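You operate a simulated robot arm through the tools that you are given. There is no shell and no other tool. Be economical: measure what you need, move in short steps, check, and stop when the job is done.

The job below is to be done with a simulated robot arm. You get a single attempt, and the scene is never put back.

Task
Stand the mask carton from the glass panel beside the blue test block. It goes on the side that lies toward x +0.0, y -1.0 (a direction in the base frame), with about 3 cm between them.

It is judged by the outcome, as a careful person would: the job done as asked, and still so three seconds after it is handed in. It fails if anything else is knocked over, pushed out of place, dropped, spilled or broken.

Robot
A 6-joint arm with a two-finger parallel gripper, fixed in place. Base frame: the origin is at the foot of the arm, x ahead of it, y to its left, z up; the work surface is at about z = 0.839. Units: m, rad, N and s.
With the tool pointing down near the work surface it reaches from about 0.26 to 0.68 m from the base axis. Its first joint turns from -1.152 to 1.152 rad. Payload 2.9 kg.
The tool frame sits at the grasp point between the pads (the TCP): z along the fingers, y along the line on which they close. The tips reach 0.03 m beyond it. The gripper opens to 0.11 m. The fingers are 0.02 m wide and 0.01 m thick; the gripper's body (0.048 by 0.112 m) begins 0.055 m behind the TCP.
Orientation is that of the tool frame in the base frame, as a unit quaternion [w, x, y, z]. With the fingers straight down and closing along the base's y, the tool's x points along the base's -x, its y along +y and its z along -z.

Tools
- The arm moves only by the tool send_rows. Its argument "deltas" is text: rows parted by semicolons, each of 5 numbers parted by spaces: the shift along the base's x, y, z in cm, then the turn about the base's z in rad, then the opening in per cent of the stroke, from 0 (shut) to 100 (fully open). In form: tx ty tz spin hand; .... A call has 1 to 12 rows; each row shifts and turns the commanded pose from where the row before left it. Each row takes 0.2 s and may step no farther than 0.05 m and 0.15 rad from the row before; otherwise, or with a gripper value out of range, the whole call is refused. A pose out of reach is approached as far as the arm can. The call stops where the force on the tool passes 40 N (or 10 N more than at its start, if that is more) or the arm is blocked; 0.2 s more then pass. The fingers move at their own pace (about 0.108 m/s each) and stop on an object; they squeeze with about 30 N. The grip force told is the motor's: it shows also when the fingers shut on nothing. Time passes only in rows, and 0.2 s behind the last, so rows that do not move let the fingers close. The reply holds the time, the measured pose of the TCP, the force on the tool along the base axes, the opening and the grip force, in the units named above and with some noise, and new pictures: "pictures" is both (left out), scene, wrist or none.
- Cameras (640 x 400 px; columns grow to the right, rows downward): "scene" is fixed at [0.0803, 0.4344, 1.3892]; the picture's right is [-0.74, -0.67, 0.00], its down [-0.34, 0.38, -0.86] and it looks along [0.57, -0.64, -0.51] (base axes); focal length 340 px, centre (320, 200). "wrist" rides on the gripper at [-0.036, 0, -0.057] in the tool frame; the picture's right is [0.00, -1.00, 0.00], its down [0.97, 0.00, -0.24] and it looks along [0.24, 0.00, 0.97] (tool axes); focal length 218 px, centre (320, 200).
- locate(camera, pixels): for up to 12 pixels [column, row] of the newest picture of that camera ("zoom" is the newest enlarged one), the place [x, y, z] in the base frame of the surface seen there, good to about 0.002 m. No time passes.
- inspect(camera, box): a new picture of the part [left, top, right, bottom] of that camera's present view, enlarged. No time passes.
- finish_job(): hands the job in; it is judged then, once.

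Work in short steps. Measure before you move; look again where a grasp or a placing could have gone wrong, and mend it. You have 60 turns and 120 pictures in all, those below and enlarged ones among them. Open the gripper and draw the arm clear of the work before you hand the job in, unless the task says otherwise; then end with one line.

The tools are called after "Call:" by a JSON object that holds its "fn" and its "kwargs". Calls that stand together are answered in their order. send_rows: Moves the arm, as the interface text tells. Its arguments: {"type":"object","properties":{"deltas":{"type":"string"},"pictures":{"type":"string","enum":["both","scene","wrist","none"]}},"required":["deltas"]} The other tools are called the same way: locate (camera, pixels) gives the place of the surface under pixels of a picture; inspect (camera, box) takes an enlarged picture of a part of a camera's view; finish_job () hands the job in.

At the start:

```text
clock: 0.0
ee_pos: [0.3475, 0.0715, 1.1204]
tcp_rot: [0.0, 0.0, 1.0, 0.0]
contact_force: [0.0, 0.0, -0.6]
opening: 0.1101
grasp_force: 0.2
```

scene: 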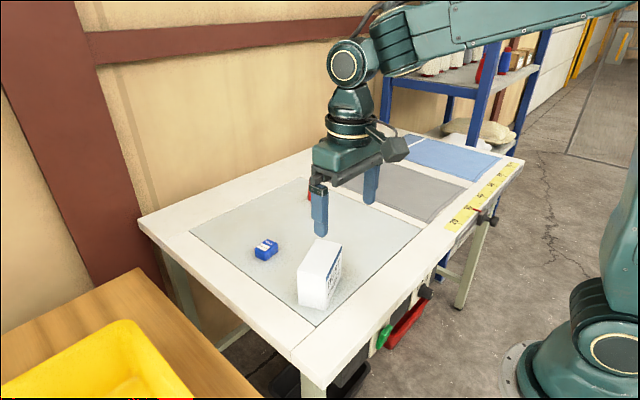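
wrist: 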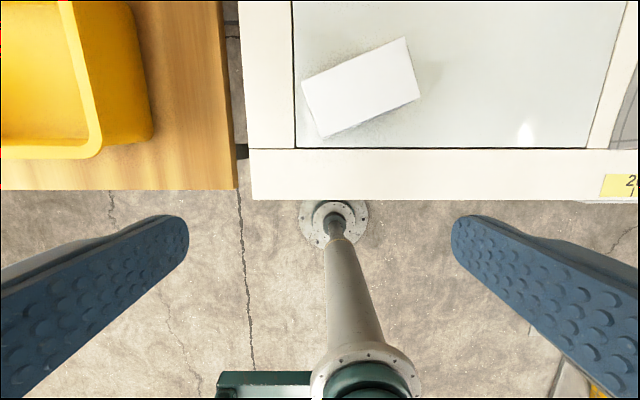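

The scene shows a white carton near (320,275), a blue block at (265,250) and something red near (309,196). I'll enlarge and measure.

Call:
{"fn": "inspect", "kwargs": {"camera": "scene", "box": [220, 160, 380, 320]}}

Call:
{"fn": "locate", "kwargs": {"camera": "scene", "pixels": [[314, 240], [341, 247], [327, 273], [298, 268], [298, 303], [325, 308], [339, 275], [267, 241], [256, 246], [277, 245], [309, 196], [266, 252]]}}

Call:
{"fn": "locate", "kwargs": {"camera": "wrist", "pixels": [[303, 82], [404, 39], [419, 97], [321, 137], [360, 88], [450, 60], [530, 130], [350, 25]]}}

```text
2.50 times, centred on (300, 240) of scene
```

zoom: 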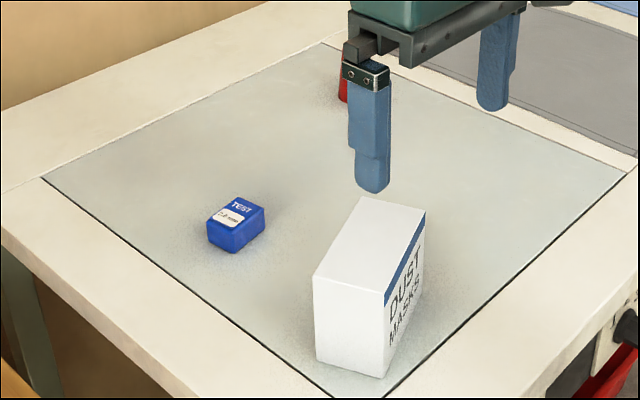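

```text
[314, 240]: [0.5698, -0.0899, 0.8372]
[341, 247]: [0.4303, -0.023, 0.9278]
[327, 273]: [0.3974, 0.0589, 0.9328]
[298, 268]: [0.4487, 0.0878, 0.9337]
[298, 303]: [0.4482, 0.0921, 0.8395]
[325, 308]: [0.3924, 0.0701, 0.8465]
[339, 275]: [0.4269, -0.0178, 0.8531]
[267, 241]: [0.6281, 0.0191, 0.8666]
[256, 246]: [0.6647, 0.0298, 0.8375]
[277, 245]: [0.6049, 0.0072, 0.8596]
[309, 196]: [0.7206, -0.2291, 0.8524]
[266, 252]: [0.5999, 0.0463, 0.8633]
```

```text
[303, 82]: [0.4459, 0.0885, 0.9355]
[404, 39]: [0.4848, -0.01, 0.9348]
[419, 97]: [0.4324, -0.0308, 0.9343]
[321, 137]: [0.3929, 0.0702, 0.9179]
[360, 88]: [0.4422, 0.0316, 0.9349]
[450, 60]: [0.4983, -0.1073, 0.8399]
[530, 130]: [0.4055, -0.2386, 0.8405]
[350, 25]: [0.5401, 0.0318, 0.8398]
```

The carton stands on its base, about 0.107 x 0.056 and 0.095 tall, centred near (0.440, 0.029). Next I measure the block's corners on the enlarged picture.

Call:
{"fn": "locate", "kwargs": {"camera": "zoom", "pixels": [[234, 198], [263, 208], [234, 229], [209, 219], [232, 251], [262, 229], [210, 240], [236, 213], [363, 199], [424, 213], [386, 289], [315, 276]]}}

Call:
{"fn": "inspect", "kwargs": {"camera": "scene", "box": [245, 230, 295, 270]}}

```text
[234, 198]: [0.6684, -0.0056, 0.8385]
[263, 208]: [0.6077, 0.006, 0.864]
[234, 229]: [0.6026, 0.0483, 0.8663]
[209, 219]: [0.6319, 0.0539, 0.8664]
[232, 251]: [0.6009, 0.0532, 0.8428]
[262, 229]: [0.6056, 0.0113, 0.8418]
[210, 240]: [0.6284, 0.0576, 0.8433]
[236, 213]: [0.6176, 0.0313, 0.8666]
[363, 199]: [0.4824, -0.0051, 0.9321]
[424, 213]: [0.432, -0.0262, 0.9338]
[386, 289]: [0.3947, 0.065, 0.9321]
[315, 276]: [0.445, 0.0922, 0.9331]
```

```text
10.00 times, centred on (270, 250) of scene
```

zoom: 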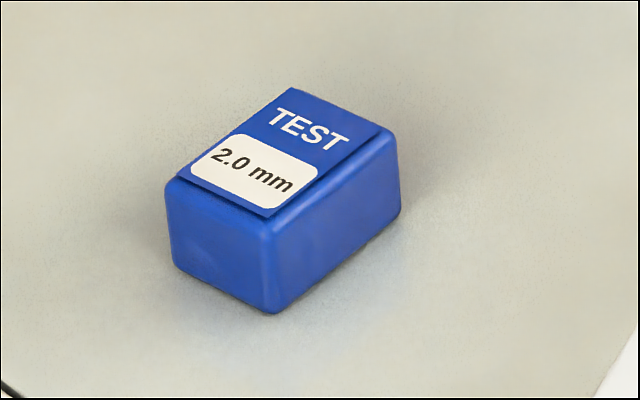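

Call:
{"fn": "locate", "kwargs": {"camera": "zoom", "pixels": [[292, 92], [388, 134], [268, 228], [174, 186], [275, 308], [396, 214], [175, 262], [280, 155], [340, 112], [385, 150]]}}

```text
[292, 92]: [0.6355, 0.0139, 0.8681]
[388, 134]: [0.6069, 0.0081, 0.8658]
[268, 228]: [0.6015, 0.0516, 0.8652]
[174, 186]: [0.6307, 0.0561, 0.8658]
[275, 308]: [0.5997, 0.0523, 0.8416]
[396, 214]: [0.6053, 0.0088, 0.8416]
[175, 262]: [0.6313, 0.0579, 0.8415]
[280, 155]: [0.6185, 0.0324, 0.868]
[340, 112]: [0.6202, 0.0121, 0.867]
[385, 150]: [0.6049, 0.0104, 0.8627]
```

The block is centred near (0.6185, 0.033) and its -y face is at y≈0.008. The carton's centre is (0.439, 0.030) with its short axis at about 21.5° from +x. I move above it and spin so the fingers close on the short axis.

Call:
{"fn": "send_rows", "kwargs": {"deltas": "1.14 -0.52 0 -0.1495 100;1.14 -0.52 0 -0.1495 100;1.14 -0.52 0 -0.1495 100;1.14 -0.52 0 -0.1495 100;1.14 -0.52 0 -0.1495 100;1.14 -0.52 0 -0.1495 100;1.14 -0.52 0 -0.1495 100;1.17 -0.51 0 -0.1495 100;0 0 0 0 100;0 0 -4 0 100;0 0 -4 0 100;0 0 0 0 100"}}

```text
clock: 2.6
ee_pos: [0.4403, 0.029, 1.0406]
tcp_rot: [0.0, 0.563, 0.826, -0.001]
contact_force: [-0.3, 0.5, -0.6]
opening: 0.1101
grasp_force: 0.1
```

scene: 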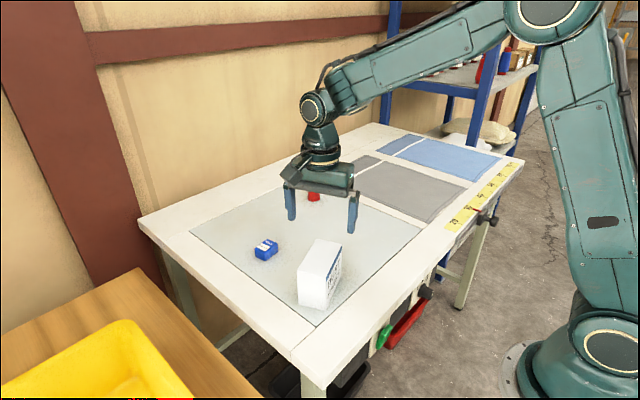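
wrist: 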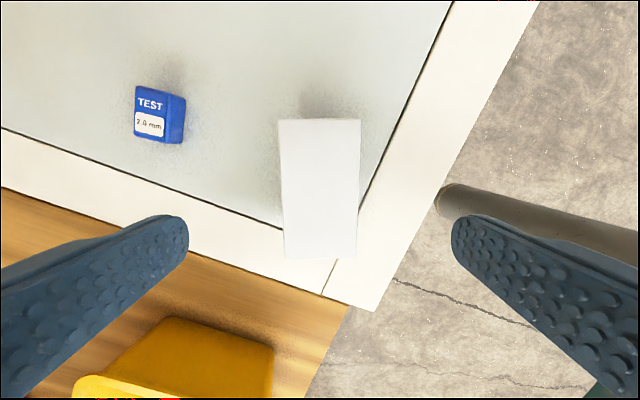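

The carton's edges run vertical in the wrist view (277,120)-(283,258), so alignment is good. I check its corners before descending.

Call:
{"fn": "locate", "kwargs": {"camera": "wrist", "pixels": [[280, 123], [358, 122], [355, 255], [285, 255], [320, 190]]}}

```text
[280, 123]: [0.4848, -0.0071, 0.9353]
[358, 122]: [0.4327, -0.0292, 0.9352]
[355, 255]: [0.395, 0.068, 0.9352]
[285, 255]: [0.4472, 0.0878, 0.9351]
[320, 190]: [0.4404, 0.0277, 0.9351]
```

The centre is (0.440, 0.030), directly under the TCP. Descend to z≈0.893 with the gripper open.

Call:
{"fn": "send_rows", "kwargs": {"deltas": "0 0 -3 0 100;0 0.1 -3 0 100;0 0 -3 0 100;0 0 -2.5 0 100;0 0 -2 0 100;0 0 -1.2 0 100;0 0 0 0 100", "pictures": "both"}}

```text
clock: 4.2
ee_pos: [0.4392, 0.0331, 0.8932]
tcp_rot: [0.0, 0.564, 0.826, 0.0]
contact_force: [-0.4, 0.4, 0.1]
opening: 0.1099
grasp_force: 0.1
```

scene: 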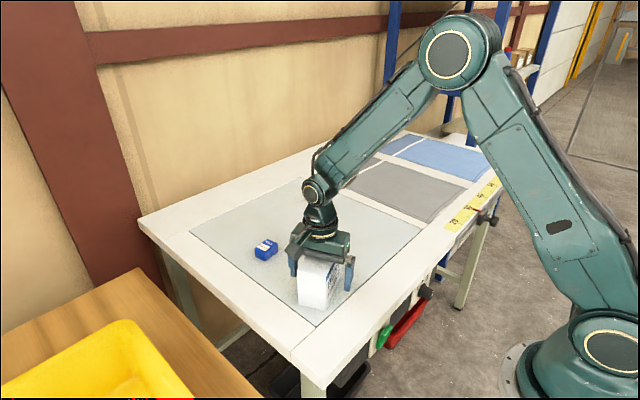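
wrist: 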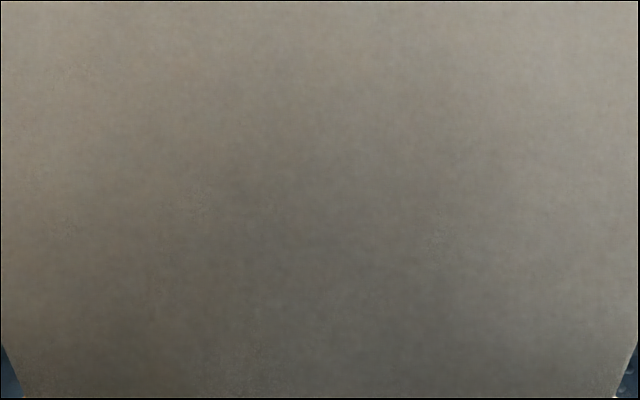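

The fingers straddle the carton with no contact. Close the gripper.

Call:
{"fn": "send_rows", "kwargs": {"deltas": "0 0 0 0 40;0 0 0 0 40;0 0 0 0 40;0 0 0 0 40", "pictures": "none"}}

```text
clock: 5.2
ee_pos: [0.4395, 0.0318, 0.8939]
tcp_rot: [0.001, 0.563, 0.826, 0.001]
contact_force: [0.1, -0.2, 0.0]
opening: 0.0598
grasp_force: 30.1
```

The fingers stopped at about 0.060 with 30 N, so the carton is gripped. Lift a little and look.

Call:
{"fn": "send_rows", "kwargs": {"deltas": "0 0 1.5 0 40;0 0 3 0 40;0 0 3 0 40;0 0 3 0 40;0 0 0 0 40", "pictures": "scene"}}

```text
clock: 6.4
ee_pos: [0.4393, 0.0311, 0.9998]
tcp_rot: [0.0, 0.563, 0.826, 0.0]
contact_force: [0.2, -0.4, -0.3]
opening: 0.0595
grasp_force: 30.3
```

scene: 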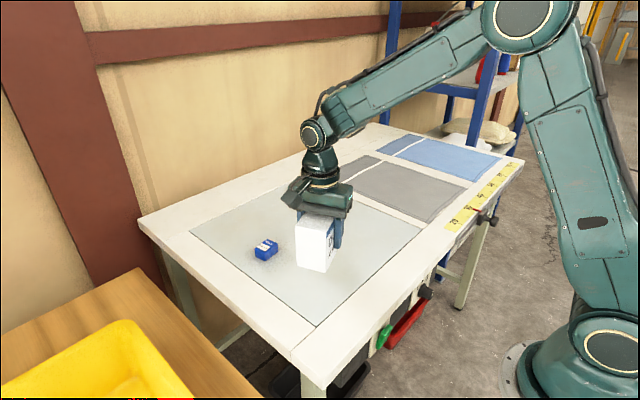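

The carton hangs upright in the grip, well above block height. I carry it to (0.6195, -0.0755), turning its long axis along y.

Call:
{"fn": "send_rows", "kwargs": {"deltas": "2.25 -1.33 0 -0.047 40;2.25 -1.33 0 -0.047 40;2.25 -1.33 0 -0.047 40;2.25 -1.33 0 -0.047 40;2.25 -1.33 0 -0.047 40;2.25 -1.33 0 -0.047 40;2.25 -1.33 0 -0.047 40;2.25 -1.33 0 -0.046 40;0 0 0 0 40;0 0 -3 0 40;0 0 -3 0 40;0 0 0 0 40"}}

```text
clock: 9.0
ee_pos: [0.6181, -0.0748, 0.9387]
tcp_rot: [-0.001, 0.708, 0.707, -0.001]
contact_force: [0.2, 0.4, -1.5]
opening: 0.0595
grasp_force: 30.2
```

scene: 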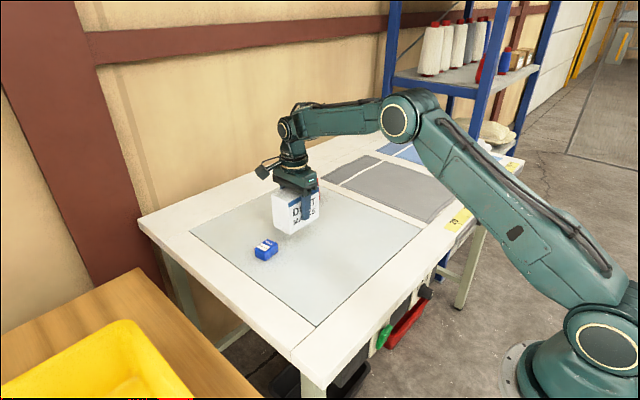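
wrist: 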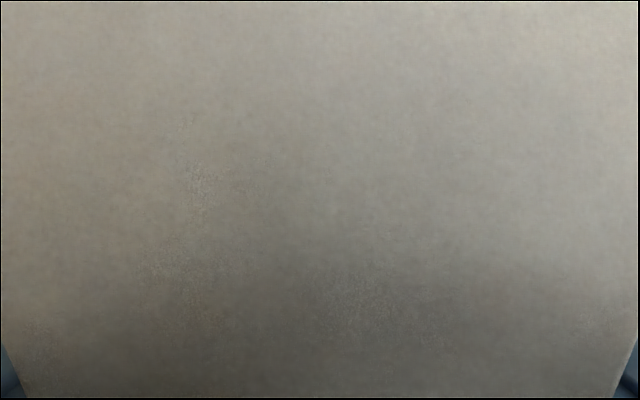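

The carton is over the spot at about 4.5 cm height. I check where its block-facing side lies before lowering.

Call:
{"fn": "inspect", "kwargs": {"camera": "scene", "box": [240, 170, 340, 270]}}

Call:
{"fn": "locate", "kwargs": {"camera": "scene", "pixels": [[274, 200], [287, 210], [288, 230], [278, 222], [281, 212], [317, 217], [290, 232], [276, 216]]}}

```text
4.00 times, centred on (290, 220) of scene
```

zoom: 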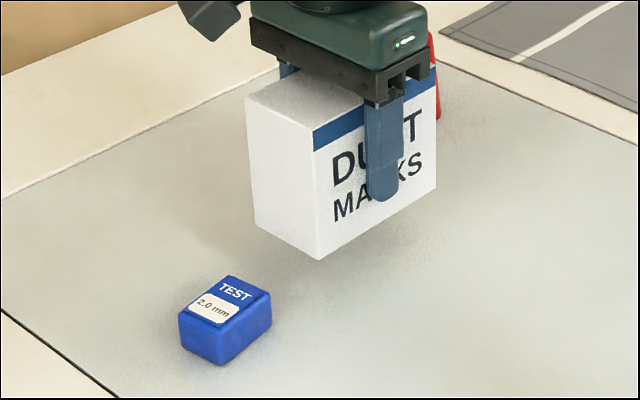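

```text
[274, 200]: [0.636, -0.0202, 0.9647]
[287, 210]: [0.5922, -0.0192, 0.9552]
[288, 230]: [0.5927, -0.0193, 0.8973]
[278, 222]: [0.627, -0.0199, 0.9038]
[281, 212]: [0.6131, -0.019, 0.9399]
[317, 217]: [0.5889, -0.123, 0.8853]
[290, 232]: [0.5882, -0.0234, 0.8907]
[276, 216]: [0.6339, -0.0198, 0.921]
```

The face is at y≈-0.0195, so I shift -0.25 cm and lower to just above the surface.

Call:
{"fn": "send_rows", "kwargs": {"deltas": "0 -0.25 0 0 40;0 0 -1.5 0 40;0 0 -1.5 0 40;0 0 -0.8 0 40;0 0 -0.4 0 40;0 0 -0.2 0 40;0 0 0 0 40", "pictures": "scene"}}

```text
clock: 10.6
ee_pos: [0.621, -0.0764, 0.8946]
tcp_rot: [-0.001, 0.707, 0.707, 0.0]
contact_force: [0.2, -0.3, -2.0]
opening: 0.06
grasp_force: 29.9
```

scene: 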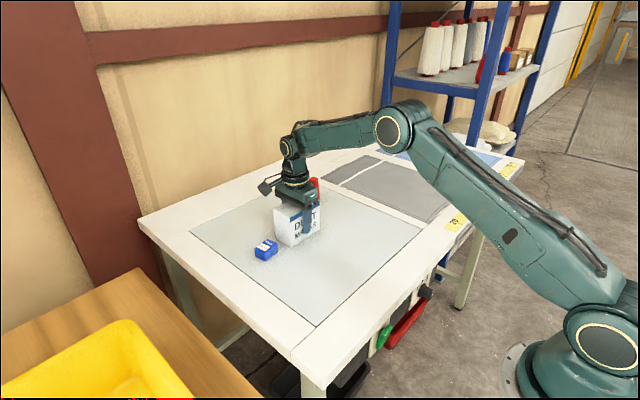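

The bottom is within about a millimetre of the glass. I ease down in fine steps and read the force.

Call:
{"fn": "send_rows", "kwargs": {"deltas": "0 0 -0.1 0 40;0 0 0 0 40", "pictures": "none"}}

Call:
{"fn": "inspect", "kwargs": {"camera": "scene", "box": [240, 180, 340, 280]}}

Call:
{"fn": "locate", "kwargs": {"camera": "zoom", "pixels": [[150, 120], [190, 150], [190, 220], [150, 190]]}}

```text
clock: 11.2
ee_pos: [0.6199, -0.0782, 0.8922]
tcp_rot: [0.0, 0.707, 0.707, 0.0]
contact_force: [-1.2, 0.7, -0.6]
opening: 0.0595
grasp_force: 30.4
```

```text
4.00 times, centred on (290, 230) of scene
```

zoom: 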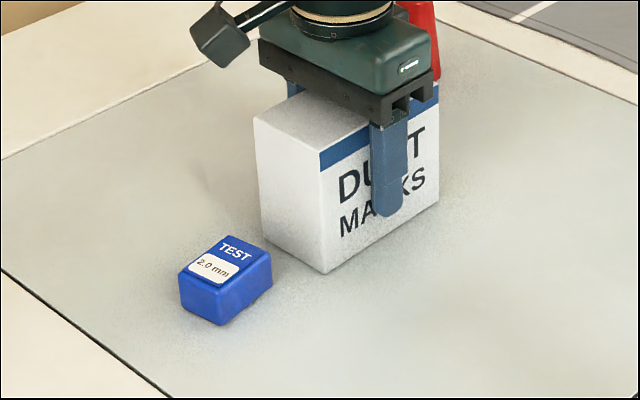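

```text
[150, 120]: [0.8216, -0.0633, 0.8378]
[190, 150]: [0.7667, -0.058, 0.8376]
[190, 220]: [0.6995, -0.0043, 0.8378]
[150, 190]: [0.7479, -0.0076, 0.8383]
```

The force reading has moved upward, suggesting light contact. I check the face and its bottom corner near (322,270) on the zoom.

Call:
{"fn": "locate", "kwargs": {"camera": "zoom", "pixels": [[290, 180], [270, 140], [310, 250], [319, 268], [325, 278], [268, 232], [230, 245], [262, 258], [340, 240]]}}

Call:
{"fn": "send_rows", "kwargs": {"deltas": "0 0 -0.05 0 40;0 0 0 0 40;0 0 0 0 40", "pictures": "none"}}

```text
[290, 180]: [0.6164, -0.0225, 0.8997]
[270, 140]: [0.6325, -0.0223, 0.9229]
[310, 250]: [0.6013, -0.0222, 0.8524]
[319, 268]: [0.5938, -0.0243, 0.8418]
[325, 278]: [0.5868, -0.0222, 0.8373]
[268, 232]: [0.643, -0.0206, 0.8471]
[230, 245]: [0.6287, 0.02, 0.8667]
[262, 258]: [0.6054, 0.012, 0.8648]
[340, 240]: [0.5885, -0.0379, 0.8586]
```

```text
clock: 12.0
ee_pos: [0.6187, -0.0775, 0.8929]
tcp_rot: [0.0, 0.708, 0.707, 0.0]
contact_force: [-0.8, -0.1, 0.7]
opening: 0.0597
grasp_force: 30.3
```

The carton is resting on the glass with its face at y≈-0.022, a gap of about 3 cm. I open gently and rise straight up.

Call:
{"fn": "send_rows", "kwargs": {"deltas": "0 0 0 0 60;0 0 0 0 75;0 0 0 0 85;0 0 0 0 85;0 0 1.5 0 85;0 0 3 0 85;0 0 3 0 85;0 0 4 0 85;0 0 4 0 85;0 0 0 0 85"}}

```text
clock: 14.2
ee_pos: [0.619, -0.0784, 1.0487]
tcp_rot: [0.0, 0.707, 0.707, 0.0]
contact_force: [-0.6, 0.1, -0.9]
opening: 0.0934
grasp_force: 0.1
```

scene: 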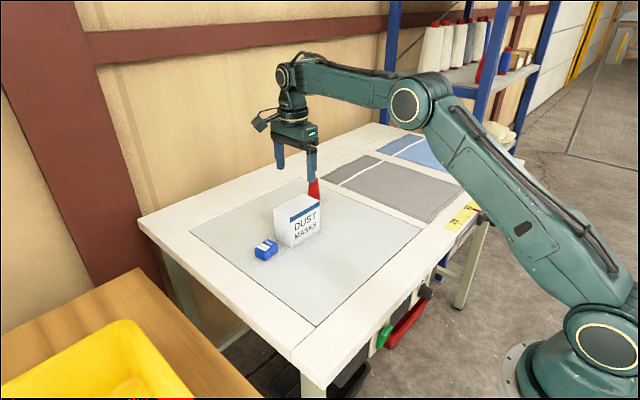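
wrist: 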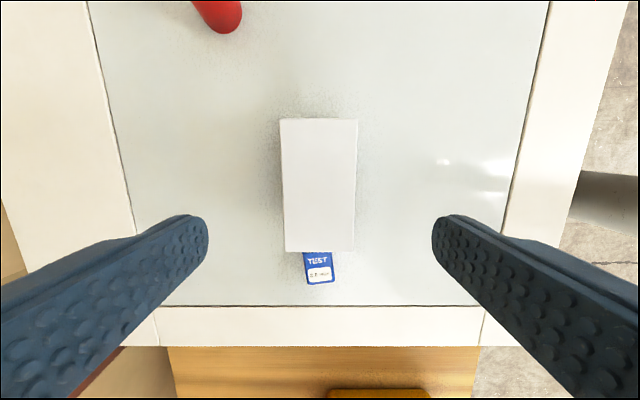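

The carton stands free and the block is untouched. I draw the arm back and up, then take a last measurement.

Call:
{"fn": "send_rows", "kwargs": {"deltas": "-3 1 2 0 85;-4 1 1 0 85;-4 1 1 0 85;-4 1 1 0 85;0 0 0 0 85"}}

Call:
{"fn": "inspect", "kwargs": {"camera": "scene", "box": [240, 180, 340, 280]}}

Call:
{"fn": "locate", "kwargs": {"camera": "zoom", "pixels": [[290, 180], [270, 140], [310, 250], [330, 150], [262, 258], [230, 245], [268, 258], [320, 100], [420, 100]]}}

```text
clock: 15.4
ee_pos: [0.4693, -0.0367, 1.0977]
tcp_rot: [0.0, 0.707, 0.707, 0.0]
contact_force: [0.5, -0.1, -0.1]
opening: 0.0934
grasp_force: 0.0
```

scene: 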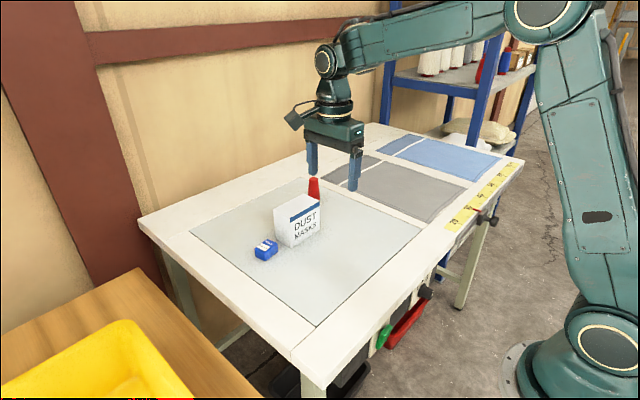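
wrist: 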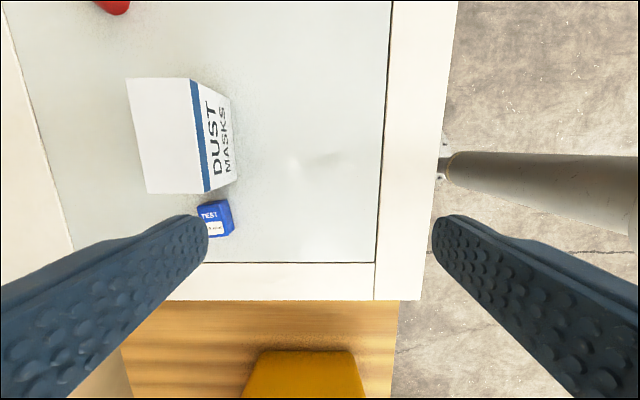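

```text
4.00 times, centred on (290, 230) of scene
```

zoom: 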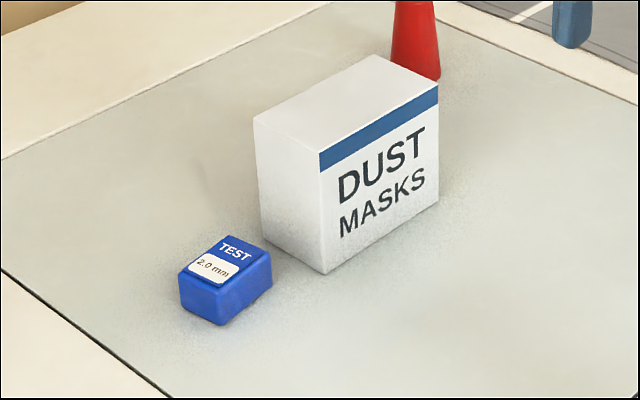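

```text
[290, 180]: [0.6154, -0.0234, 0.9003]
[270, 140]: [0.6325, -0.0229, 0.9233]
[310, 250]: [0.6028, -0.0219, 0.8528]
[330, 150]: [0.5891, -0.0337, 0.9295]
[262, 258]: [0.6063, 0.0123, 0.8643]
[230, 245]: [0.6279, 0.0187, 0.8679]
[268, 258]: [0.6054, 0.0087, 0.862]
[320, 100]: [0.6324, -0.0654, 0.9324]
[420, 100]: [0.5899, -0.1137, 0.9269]
```

The carton stands upright with its face at y≈-0.0225, against the block's face at about 0.008, so the gap is about 3 cm. Everything else is undisturbed and the arm is clear, so I hand the job in.

Call:
{"fn": "finish_job", "kwargs": {}}

```text
The job is handed in.
```

The mask carton now stands upright on the -y side of the blue test block, about 3 cm from it, and nothing else was moved.
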